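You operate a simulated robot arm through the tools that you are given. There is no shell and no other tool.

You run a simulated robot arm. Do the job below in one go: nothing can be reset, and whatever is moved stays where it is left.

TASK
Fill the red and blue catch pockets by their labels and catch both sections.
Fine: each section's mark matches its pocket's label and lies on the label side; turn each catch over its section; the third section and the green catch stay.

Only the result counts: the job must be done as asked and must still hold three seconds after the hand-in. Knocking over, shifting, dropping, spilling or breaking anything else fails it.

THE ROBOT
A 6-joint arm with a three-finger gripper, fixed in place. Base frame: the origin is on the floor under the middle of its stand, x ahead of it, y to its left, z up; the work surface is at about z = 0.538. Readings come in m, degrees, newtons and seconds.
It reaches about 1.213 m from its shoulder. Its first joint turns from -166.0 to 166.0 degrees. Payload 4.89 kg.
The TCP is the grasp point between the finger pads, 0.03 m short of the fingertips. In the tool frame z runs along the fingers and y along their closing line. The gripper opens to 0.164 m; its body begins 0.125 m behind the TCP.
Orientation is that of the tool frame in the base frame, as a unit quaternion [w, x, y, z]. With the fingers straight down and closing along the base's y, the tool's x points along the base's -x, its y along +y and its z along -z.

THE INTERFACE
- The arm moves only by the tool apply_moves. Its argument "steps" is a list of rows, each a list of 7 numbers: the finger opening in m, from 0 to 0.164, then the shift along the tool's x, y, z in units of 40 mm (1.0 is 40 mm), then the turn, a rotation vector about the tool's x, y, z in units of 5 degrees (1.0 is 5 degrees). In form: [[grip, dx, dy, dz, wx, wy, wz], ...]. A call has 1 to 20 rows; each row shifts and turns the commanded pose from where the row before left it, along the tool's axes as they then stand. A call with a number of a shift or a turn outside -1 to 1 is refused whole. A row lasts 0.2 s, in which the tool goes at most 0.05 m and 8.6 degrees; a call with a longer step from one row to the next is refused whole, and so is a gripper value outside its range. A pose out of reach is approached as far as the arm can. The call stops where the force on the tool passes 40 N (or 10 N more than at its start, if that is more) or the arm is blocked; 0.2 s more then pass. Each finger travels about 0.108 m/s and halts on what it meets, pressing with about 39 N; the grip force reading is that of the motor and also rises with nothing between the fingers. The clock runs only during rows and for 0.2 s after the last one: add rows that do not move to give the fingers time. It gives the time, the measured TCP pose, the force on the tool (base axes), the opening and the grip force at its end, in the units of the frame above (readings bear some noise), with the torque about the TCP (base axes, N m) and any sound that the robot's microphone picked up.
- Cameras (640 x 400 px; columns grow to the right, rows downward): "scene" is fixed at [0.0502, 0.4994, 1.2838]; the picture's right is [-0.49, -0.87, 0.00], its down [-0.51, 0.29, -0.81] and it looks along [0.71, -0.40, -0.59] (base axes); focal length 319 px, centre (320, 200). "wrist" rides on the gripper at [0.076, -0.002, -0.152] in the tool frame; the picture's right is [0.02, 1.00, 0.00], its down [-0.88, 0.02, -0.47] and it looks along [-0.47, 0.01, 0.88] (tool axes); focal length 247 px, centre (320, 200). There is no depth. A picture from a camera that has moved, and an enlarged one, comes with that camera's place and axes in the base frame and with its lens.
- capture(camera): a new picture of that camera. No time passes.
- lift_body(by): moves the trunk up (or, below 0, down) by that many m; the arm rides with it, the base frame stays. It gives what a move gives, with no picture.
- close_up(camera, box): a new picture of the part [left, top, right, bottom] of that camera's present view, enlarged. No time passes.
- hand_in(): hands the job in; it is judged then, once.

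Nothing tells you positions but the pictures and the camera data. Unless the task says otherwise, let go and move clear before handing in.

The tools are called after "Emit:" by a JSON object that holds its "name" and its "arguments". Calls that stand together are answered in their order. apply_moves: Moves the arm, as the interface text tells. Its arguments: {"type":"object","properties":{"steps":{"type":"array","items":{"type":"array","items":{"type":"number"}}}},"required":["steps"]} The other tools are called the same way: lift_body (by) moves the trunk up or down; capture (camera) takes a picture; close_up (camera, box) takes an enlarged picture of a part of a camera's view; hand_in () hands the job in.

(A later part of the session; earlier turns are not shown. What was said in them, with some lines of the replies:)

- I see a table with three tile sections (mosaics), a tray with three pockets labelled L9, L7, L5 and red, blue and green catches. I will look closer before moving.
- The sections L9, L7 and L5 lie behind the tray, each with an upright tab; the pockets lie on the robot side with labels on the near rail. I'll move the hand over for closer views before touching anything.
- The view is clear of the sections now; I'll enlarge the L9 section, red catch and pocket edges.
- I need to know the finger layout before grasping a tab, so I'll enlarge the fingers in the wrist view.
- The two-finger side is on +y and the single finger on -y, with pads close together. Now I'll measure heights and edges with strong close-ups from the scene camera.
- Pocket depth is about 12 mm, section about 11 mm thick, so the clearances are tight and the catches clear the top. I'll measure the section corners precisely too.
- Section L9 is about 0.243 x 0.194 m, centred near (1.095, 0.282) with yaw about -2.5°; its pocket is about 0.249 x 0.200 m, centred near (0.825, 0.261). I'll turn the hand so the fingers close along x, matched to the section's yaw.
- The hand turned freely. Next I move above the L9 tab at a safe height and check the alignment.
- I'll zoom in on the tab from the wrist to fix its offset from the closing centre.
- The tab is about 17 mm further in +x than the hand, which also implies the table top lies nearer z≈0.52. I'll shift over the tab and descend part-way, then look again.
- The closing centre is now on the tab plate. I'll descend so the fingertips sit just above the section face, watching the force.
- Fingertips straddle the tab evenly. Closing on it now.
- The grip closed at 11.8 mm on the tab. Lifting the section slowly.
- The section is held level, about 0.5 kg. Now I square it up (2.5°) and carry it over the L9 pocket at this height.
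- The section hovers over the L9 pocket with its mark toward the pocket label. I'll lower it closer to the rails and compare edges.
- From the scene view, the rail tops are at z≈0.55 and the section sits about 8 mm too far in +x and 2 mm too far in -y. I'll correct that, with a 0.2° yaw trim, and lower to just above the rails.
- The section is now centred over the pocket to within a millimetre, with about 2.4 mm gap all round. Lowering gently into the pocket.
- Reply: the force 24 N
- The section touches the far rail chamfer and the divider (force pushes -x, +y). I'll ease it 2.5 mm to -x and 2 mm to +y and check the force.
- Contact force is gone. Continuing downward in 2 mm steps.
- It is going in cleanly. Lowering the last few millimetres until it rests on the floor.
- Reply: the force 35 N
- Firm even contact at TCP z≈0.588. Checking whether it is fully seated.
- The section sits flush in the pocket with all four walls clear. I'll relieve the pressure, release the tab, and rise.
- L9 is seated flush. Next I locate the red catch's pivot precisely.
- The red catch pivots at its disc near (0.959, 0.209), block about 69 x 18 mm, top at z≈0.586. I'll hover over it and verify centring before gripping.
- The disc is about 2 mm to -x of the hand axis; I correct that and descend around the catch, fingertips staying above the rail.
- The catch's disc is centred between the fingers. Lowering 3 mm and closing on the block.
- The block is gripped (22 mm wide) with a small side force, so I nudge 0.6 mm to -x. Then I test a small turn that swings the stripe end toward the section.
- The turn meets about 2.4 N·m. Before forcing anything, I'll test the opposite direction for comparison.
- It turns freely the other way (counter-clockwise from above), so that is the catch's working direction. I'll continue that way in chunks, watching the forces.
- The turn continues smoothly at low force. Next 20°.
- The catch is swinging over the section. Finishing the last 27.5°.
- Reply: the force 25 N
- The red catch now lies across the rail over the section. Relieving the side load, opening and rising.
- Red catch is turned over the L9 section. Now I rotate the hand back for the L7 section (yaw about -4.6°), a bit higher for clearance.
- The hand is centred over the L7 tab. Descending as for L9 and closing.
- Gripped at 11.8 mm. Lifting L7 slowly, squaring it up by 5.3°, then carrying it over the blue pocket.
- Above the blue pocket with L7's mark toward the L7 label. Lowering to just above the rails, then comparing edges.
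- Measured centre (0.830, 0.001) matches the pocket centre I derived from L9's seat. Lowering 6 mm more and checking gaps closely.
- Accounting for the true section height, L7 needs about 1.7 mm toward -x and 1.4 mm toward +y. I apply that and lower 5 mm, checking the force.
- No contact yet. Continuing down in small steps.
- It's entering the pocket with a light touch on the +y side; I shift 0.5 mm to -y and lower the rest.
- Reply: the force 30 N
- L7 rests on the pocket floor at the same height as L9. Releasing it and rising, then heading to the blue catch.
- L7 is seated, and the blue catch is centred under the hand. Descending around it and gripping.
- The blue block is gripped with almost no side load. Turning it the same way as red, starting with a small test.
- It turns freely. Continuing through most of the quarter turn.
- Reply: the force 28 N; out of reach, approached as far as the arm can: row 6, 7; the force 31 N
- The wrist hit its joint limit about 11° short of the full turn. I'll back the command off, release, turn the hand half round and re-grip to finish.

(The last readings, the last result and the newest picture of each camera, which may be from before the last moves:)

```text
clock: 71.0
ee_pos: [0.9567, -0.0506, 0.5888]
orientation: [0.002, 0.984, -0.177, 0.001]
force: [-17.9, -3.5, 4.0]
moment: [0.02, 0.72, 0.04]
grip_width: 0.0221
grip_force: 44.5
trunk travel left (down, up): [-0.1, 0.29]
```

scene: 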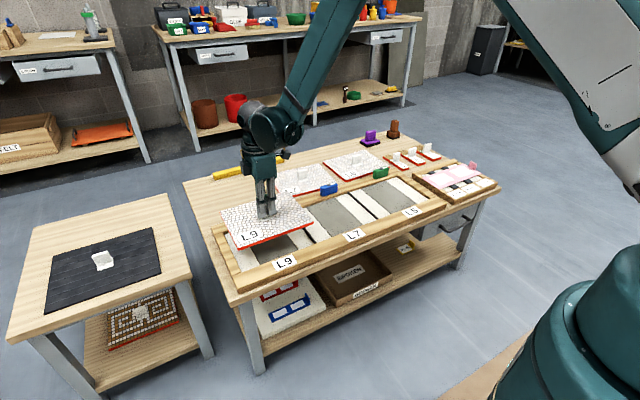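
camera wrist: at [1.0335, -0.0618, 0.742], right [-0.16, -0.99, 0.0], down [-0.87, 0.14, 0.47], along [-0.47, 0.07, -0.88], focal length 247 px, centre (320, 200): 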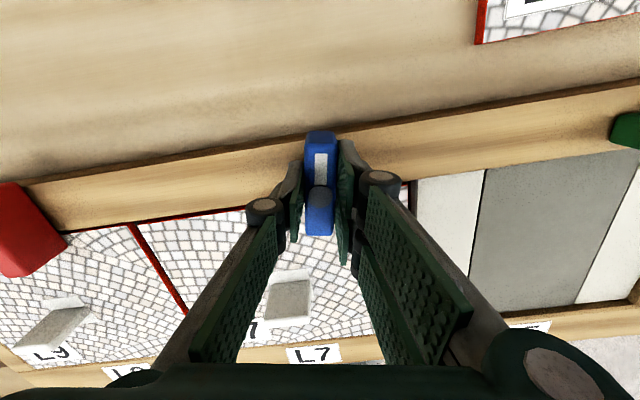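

Emit:
{"name": "apply_moves", "arguments": {"steps": [[0.0, -0.019, 0.007, 0, 0, 0, 0], [0.03, 0, 0, 0, 0, 0, 0], [0.06, 0, 0, 0, 0, 0, 0], [0.06, 0, 0, 0, 0, 0, 0], [0.06, 0, 0, -0.3, 0, 0, 0], [0.06, 0, 0, -0.5, 0, 0, 0], [0.06, 0, 0, -0.7, 0, 0, 0], [0.06, 0, 0, -0.7, 0, 0, 0], [0.06, 0, 0, 0, 0, 0, 1], [0.06, 0, 0, 0, 0, 0, 1], [0.06, 0, 0, 0, 0, 0, 1], [0.06, 0, 0, 0, 0, 0, 1], [0.06, 0, 0, 0, 0, 0, 1], [0.06, 0, 0, 0, 0, 0, 1], [0.06, 0, 0, 0, 0, 0, 1], [0.06, 0, 0, 0, 0, 0, 1], [0.06, 0, 0, 0, 0, 0, 1], [0.06, 0, 0, 0, 0, 0, 1], [0.06, 0, 0, 0, 0, 0, 1], [0.06, 0, 0, 0, 0, 0, 1]]}}

Emit:
{"name": "close_up", "arguments": {"camera": "scene", "box": [240, 140, 400, 260]}}

```text
clock: 75.2
ee_pos: [0.9564, -0.0494, 0.6768]
orientation: [0.001, 0.763, -0.647, 0.002]
force: [0.2, 0.4, 0.5]
moment: [0.03, 0.01, -0.03]
grip_width: 0.0601
grip_force: 0.1
trunk travel left (down, up): [-0.1, 0.29]
```

```text
3.33 times, centred on (320, 200) of scene
camera zoom: at [0.0502, 0.4994, 1.2838], right [-0.49, -0.87, 0.0], down [-0.51, 0.29, -0.81], along [0.71, -0.4, -0.59], focal length 1062 px, centre (320, 200)
```

zoom: 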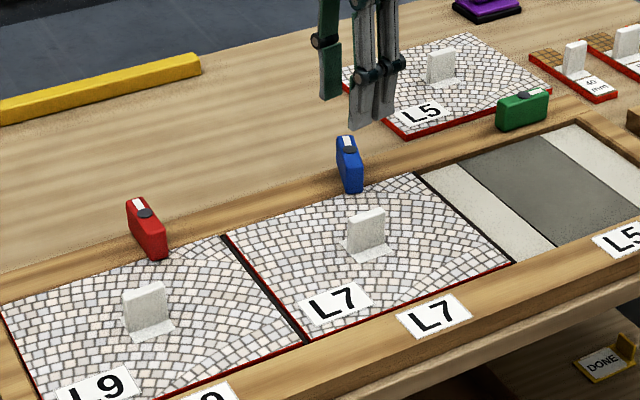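

Emit:
{"name": "apply_moves", "arguments": {"steps": [[0.06, 0, 0, 0, 0, 0, 1], [0.06, 0, 0, 0, 0, 0, 1], [0.06, 0, 0, 0, 0, 0, 1], [0.06, 0, 0, 0, 0, 0, 1], [0.06, 0, 0, 0, 0, 0, 1], [0.06, 0, 0, 0, 0, 0, 1], [0.06, 0, 0, 0, 0, 0, 1], [0.06, 0, 0, 0, 0, 0, 1], [0.06, 0, 0, 0, 0, 0, 1], [0.06, 0, 0, 0, 0, 0, 1], [0.06, 0, 0, 0, 0, 0, 1], [0.06, 0, 0, 0, 0, 0, 1], [0.06, 0, 0, 0, 0, 0, 1], [0.06, 0, 0, 0, 0, 0, 1], [0.06, 0, 0, 0, 0, 0, 1], [0.06, 0, 0, 0, 0, 0, 1], [0.06, 0, 0, 0, 0, 0, 1], [0.06, 0, 0, 0, 0, 0, 1], [0.06, 0, 0, 0, 0, 0, 1], [0.06, 0, 0, 0, 0, 0, 1]]}}

Emit:
{"name": "apply_moves", "arguments": {"steps": [[0.06, 0, 0, 0, 0, 0, 1], [0.06, 0, 0, 0, 0, 0, 1], [0.06, 0, 0, 0, 0, 0, 1], [0.06, 0, 0, 0, 0, 0, 1], [0.06, 0, 0, 0, 0, 0, 0], [0.06, 0, 0, 0, 0, 0, 0]]}}

Emit:
{"name": "capture", "arguments": {"camera": "wrist"}}

Emit:
{"name": "close_up", "arguments": {"camera": "wrist", "box": [250, 90, 390, 210]}}

```text
clock: 79.4
ee_pos: [0.9569, -0.0501, 0.6758]
orientation: [0.0, 0.004, 1.0, -0.001]
force: [-0.2, 0.1, 0.5]
moment: [0.0, 0.02, 0.05]
grip_width: 0.0599
grip_force: 0.1
trunk travel left (down, up): [-0.1, 0.29]
```

```text
clock: 80.8
ee_pos: [0.9579, -0.0505, 0.6772]
orientation: [0.0, 0.177, 0.984, -0.002]
force: [0.0, -0.9, -0.4]
moment: [-0.03, -0.01, 0.02]
grip_width: 0.0601
grip_force: 0.1
trunk travel left (down, up): [-0.1, 0.29]
```

```text
taken
camera wrist: at [0.8853, -0.0244, 0.8297], right [0.33, 0.94, 0.0], down [0.83, -0.29, 0.47], along [0.45, -0.16, -0.88], focal length 247 px, centre (320, 200)
```

wrist: 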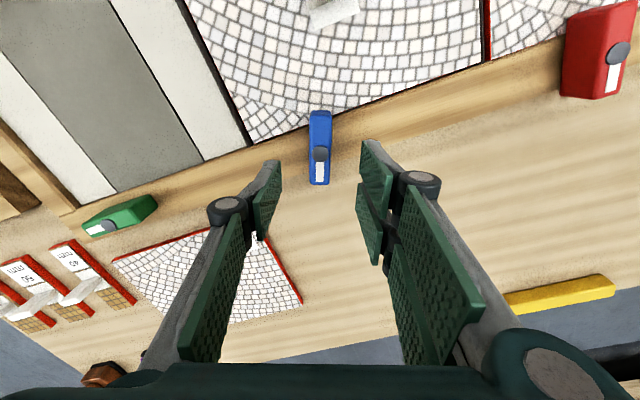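

```text
3.33 times, centred on (320, 150) of wrist
camera zoom: at [0.8853, -0.0244, 0.8297], right [0.33, 0.94, 0.0], down [0.83, -0.29, 0.47], along [0.45, -0.16, -0.88], focal length 823 px, centre (320, 367)
```

zoom: 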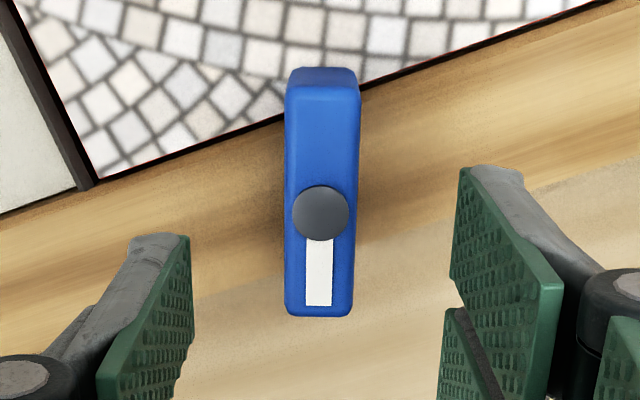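

The hand is aligned with the blue block again. Descending and re-gripping.

Emit:
{"name": "apply_moves", "arguments": {"steps": [[0.06, 0, 0, 0.6, 0, 0, 0], [0.06, 0, 0, 0.6, 0, 0, 0], [0.06, 0, 0, 0.5, 0, 0, 0], [0.06, 0, 0, 0.3, 0, 0, 0], [0.06, 0, 0, 0.18, 0, 0, 0], [0.06, 0, 0, 0, 0, 0, 0]]}}

Emit:
{"name": "close_up", "arguments": {"camera": "wrist", "box": [250, 120, 390, 240]}}

```text
clock: 82.2
ee_pos: [0.9551, -0.0503, 0.5891]
orientation: [0.001, 0.177, 0.984, -0.003]
force: [0.1, -0.1, 0.6]
moment: [0.0, 0.0, -0.01]
grip_width: 0.0602
grip_force: 0.0
trunk travel left (down, up): [-0.1, 0.29]
```

```text
3.33 times, centred on (320, 180) of wrist
camera zoom: at [0.885, -0.0242, 0.742], right [0.33, 0.94, 0.0], down [0.83, -0.29, 0.47], along [0.45, -0.16, -0.88], focal length 823 px, centre (320, 267)
```

zoom: 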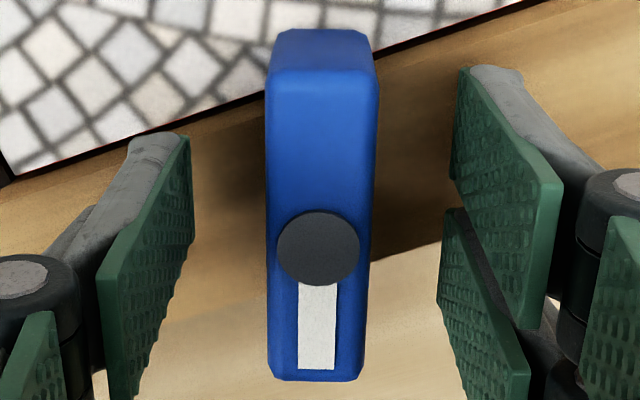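

Emit:
{"name": "apply_moves", "arguments": {"steps": [[0.03, 0, 0, 0, 0, 0, 0], [0.01, 0, 0, 0, 0, 0, 0], [0.0, 0, 0, 0, 0, 0, 0], [0.0, 0, 0, 0, 0, 0, 0], [0.0, 0, 0, 0, 0, 0, 0], [0.0, 0, 0, 0, 0, 0, -1], [0.0, 0, 0, 0, 0, 0, -1], [0.0, 0, 0, 0, 0, 0, 0]]}}

```text
clock: 84.0
ee_pos: [0.9574, -0.0501, 0.5899]
orientation: [0.0, 0.091, 0.996, -0.002]
force: [-4.6, -1.1, -6.2]
moment: [-0.2, -0.59, -0.03]
grip_width: 0.0219
grip_force: 45.0
trunk travel left (down, up): [-0.1, 0.29]
```

Turning freely with low force. Completing the last 10°.

Emit:
{"name": "apply_moves", "arguments": {"steps": [[0.0, 0, 0, 0, 0, 0, -1], [0.0, 0, 0, 0, 0, 0, -1], [0.0, 0, 0, 0, 0, 0, -0.1], [0.0, 0, 0, 0, 0, 0, 0]]}}

Emit:
{"name": "close_up", "arguments": {"camera": "scene", "box": [300, 160, 360, 200]}}

Emit:
{"name": "capture", "arguments": {"camera": "wrist"}}

```text
clock: 85.0
ee_pos: [0.9558, -0.0508, 0.5892]
orientation: [-0.001, -0.001, 1.0, -0.002]
force: [-10.6, -1.3, -9.6]
moment: [-0.06, -0.38, -0.06]
grip_width: 0.0216
grip_force: 45.5
trunk travel left (down, up): [-0.1, 0.29]
```

```text
10.00 times, centred on (330, 180) of scene
camera zoom: at [0.0502, 0.4994, 1.2838], right [-0.49, -0.87, 0.0], down [-0.51, 0.29, -0.81], along [0.71, -0.4, -0.59], focal length 3187 px, centre (220, 400)
```

zoom: 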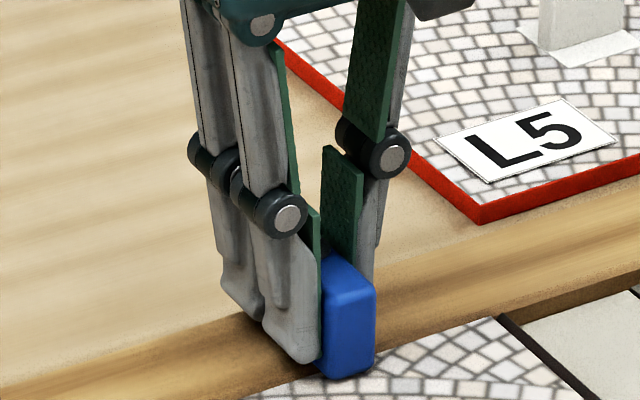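

```text
taken
camera wrist: at [0.8808, -0.0511, 0.7423], right [-0.02, 1.0, 0.0], down [0.88, 0.02, 0.47], along [0.47, 0.01, -0.88], focal length 247 px, centre (320, 200)
```

wrist: 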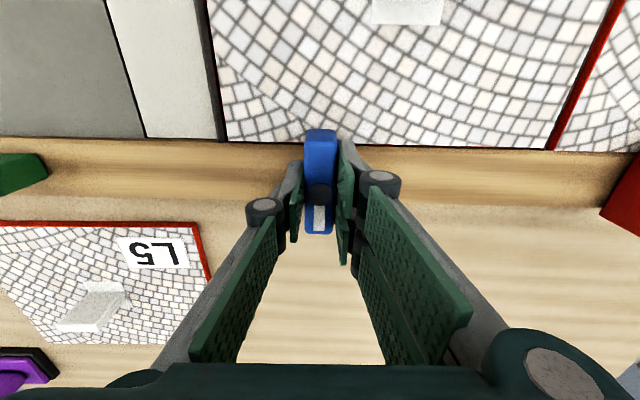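

The blue catch is now over the L7 section. Releasing and lifting clear for a final inspection.

Emit:
{"name": "apply_moves", "arguments": {"steps": [[0.0, 0.012, 0, 0, 0, 0, 0], [0.03, 0, 0, 0, 0, 0, 0], [0.05, 0, 0, 0, 0, 0, 0], [0.05, 0, 0, 0, 0, 0, 0], [0.05, 0, 0, -0.3, 0, 0, 0], [0.05, 0, 0, -0.5, 0, 0, 0], [0.05, 0, 0, -0.8, 0, 0, 0], [0.05, 0, 0, -0.9, 0, 0, 0], [0.05, 0, 0, -0.9, 0, 0, 0], [0.05, 0, 0, -0.9, 0, 0, 0], [0.05, 0.5, 0, -0.8, 0, 0, 0], [0.05, 0.8, 0, -0.5, 0, 0, 0], [0.05, 0.8, 0, -0.5, 0, 0, 0], [0.05, 0.8, 0, 0, 0, 0, 0], [0.05, 0, 0, 0, 0, 0, 0], [0.05, 0, 0, 0, 0, 0, 0]]}}

Emit:
{"name": "capture", "arguments": {"camera": "scene"}}

Emit:
{"name": "capture", "arguments": {"camera": "wrist"}}

Emit:
{"name": "close_up", "arguments": {"camera": "scene", "box": [220, 150, 412, 290]}}

Emit:
{"name": "close_up", "arguments": {"camera": "scene", "box": [305, 165, 355, 200]}}

Emit:
{"name": "close_up", "arguments": {"camera": "scene", "box": [245, 190, 295, 225]}}

```text
clock: 88.4
ee_pos: [0.8384, -0.0487, 0.8339]
orientation: [-0.001, 0.0, 1.0, -0.002]
force: [-1.0, 0.2, 0.4]
moment: [0.04, -0.03, 0.01]
grip_width: 0.0498
grip_force: 0.1
trunk travel left (down, up): [-0.1, 0.29]
```

```text
taken
```

scene: 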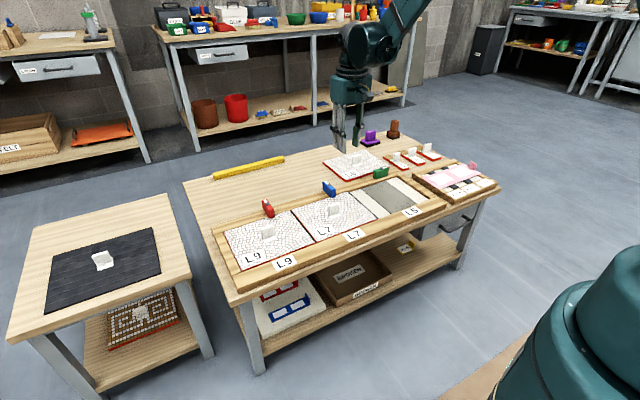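

```text
taken
camera wrist: at [0.7633, -0.0494, 0.9865], right [-0.02, 1.0, 0.0], down [0.88, 0.02, 0.47], along [0.47, 0.01, -0.88], focal length 247 px, centre (320, 200)
```

wrist: 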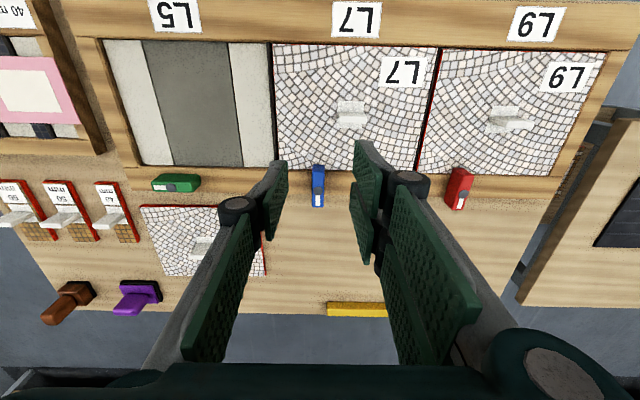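

```text
2.86 times, centred on (316, 220) of scene
camera zoom: at [0.0502, 0.4994, 1.2838], right [-0.49, -0.87, 0.0], down [-0.51, 0.29, -0.81], along [0.71, -0.4, -0.59], focal length 911 px, centre (331, 143)
```

zoom: 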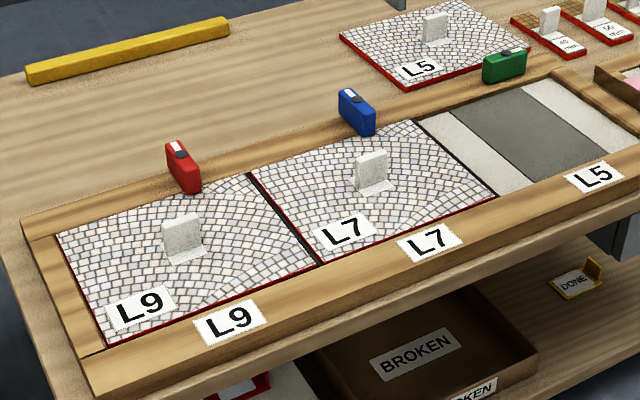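

```text
11.43 times, centred on (330, 182) of scene
camera zoom: at [0.0502, 0.4994, 1.2838], right [-0.49, -0.87, 0.0], down [-0.51, 0.29, -0.81], along [0.71, -0.4, -0.59], focal length 3643 px, centre (206, 400)
```

zoom: 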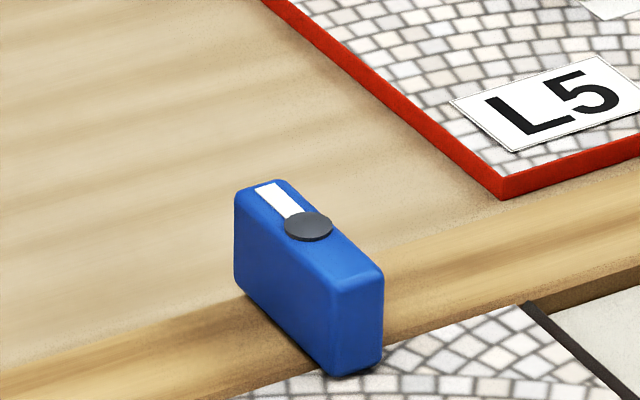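

```text
11.43 times, centred on (270, 208) of scene
camera zoom: at [0.0502, 0.4994, 1.2838], right [-0.49, -0.87, 0.0], down [-0.51, 0.29, -0.81], along [0.71, -0.4, -0.59], focal length 3643 px, centre (891, 114)
```

zoom: 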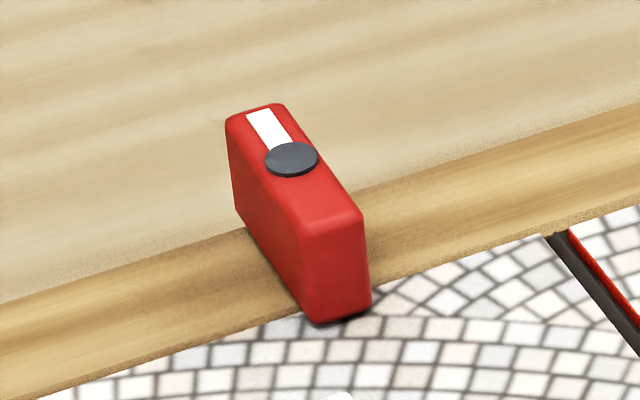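

Both sections are in their pockets with marks on the label side and both catches turned over them. A last check on seating and on the untouched items.

Emit:
{"name": "close_up", "arguments": {"camera": "scene", "box": [226, 240, 274, 270]}}

Emit:
{"name": "close_up", "arguments": {"camera": "scene", "box": [296, 222, 344, 252]}}

Emit:
{"name": "close_up", "arguments": {"camera": "scene", "box": [345, 190, 393, 220]}}

Emit:
{"name": "close_up", "arguments": {"camera": "scene", "box": [320, 120, 480, 220]}}

Emit:
{"name": "close_up", "arguments": {"camera": "wrist", "box": [260, 30, 620, 230]}}

```text
13.33 times, centred on (250, 255) of scene
camera zoom: at [0.0502, 0.4994, 1.2838], right [-0.49, -0.87, 0.0], down [-0.51, 0.29, -0.81], along [0.71, -0.4, -0.59], focal length 4250 px, centre (1253, -533)
```

zoom: 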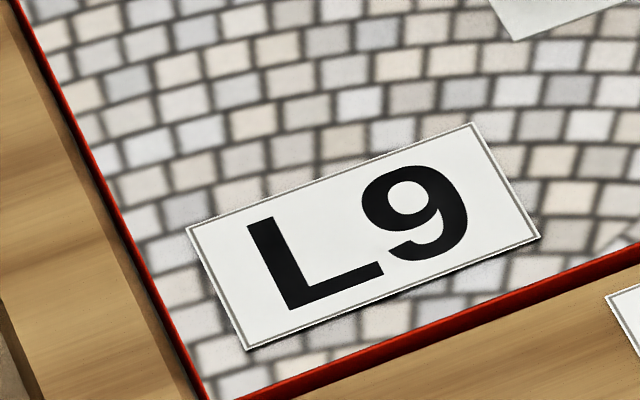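

```text
13.33 times, centred on (320, 237) of scene
camera zoom: at [0.0502, 0.4994, 1.2838], right [-0.49, -0.87, 0.0], down [-0.51, 0.29, -0.81], along [0.71, -0.4, -0.59], focal length 4250 px, centre (320, -293)
```

zoom: 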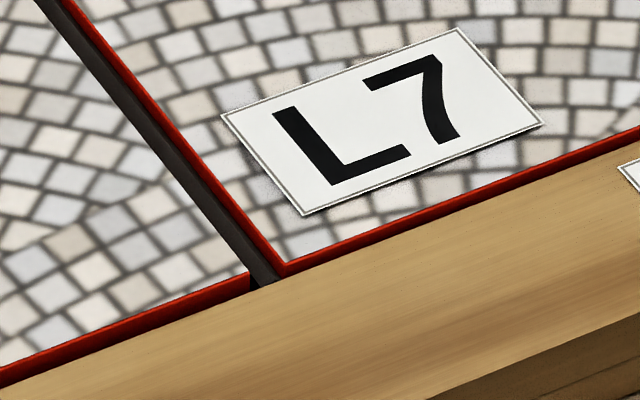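

```text
13.33 times, centred on (369, 205) of scene
camera zoom: at [0.0502, 0.4994, 1.2838], right [-0.49, -0.87, 0.0], down [-0.51, 0.29, -0.81], along [0.71, -0.4, -0.59], focal length 4250 px, centre (-333, 133)
```

zoom: 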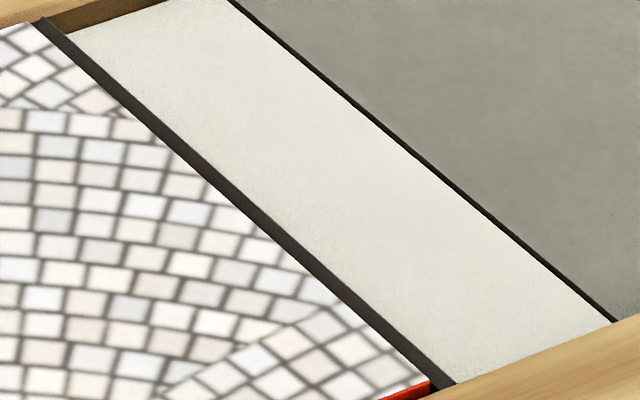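

```text
4.00 times, centred on (400, 170) of scene
camera zoom: at [0.0502, 0.4994, 1.2838], right [-0.49, -0.87, 0.0], down [-0.51, 0.29, -0.81], along [0.71, -0.4, -0.59], focal length 1275 px, centre (0, 320)
```

zoom: 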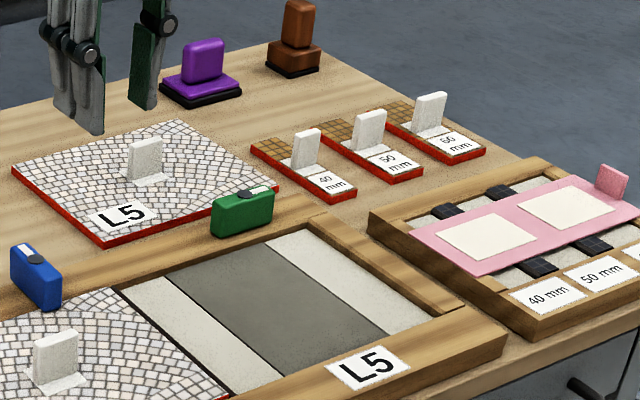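

```text
1.78 times, centred on (440, 130) of wrist
camera zoom: at [0.7633, -0.0494, 0.9865], right [-0.02, 1.0, 0.0], down [0.88, 0.02, 0.47], along [0.47, 0.01, -0.88], focal length 439 px, centre (107, 324)
```

zoom: 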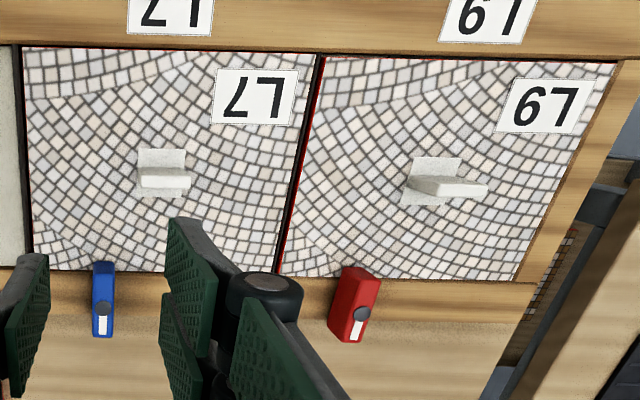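

L9 and L7 sit flush in the red and blue pockets, marks on the label side. The red and blue catches lie across their sections, and the L5 section and green catch have not moved. The hand is clear, so I am handing in.

Emit:
{"name": "hand_in", "arguments": {}}

```text
The job is handed in.
```

The job is handed in. The L9 section is in the red catch's pocket and the L7 section is in the blue catch's pocket. Both are seated flush, with their marks on the label side.

- **Catches:** the red and blue catches are each turned about 90° so they overhang their sections. The striped end points away from the section, because the red catch resisted a test turn the other way. I turned blue in the same direction.
- **Left alone:** the L5 section, the green catch, the yellow bar and the other items on the table looked unmoved in the final pictures.
- **Blue catch regrip:** the wrist reached its joint limit partway through the turn, so I let go, turned the hand round and gripped the catch again to finish.

I let go and moved the hand clear before handing in. I have not seen a result from the judging.
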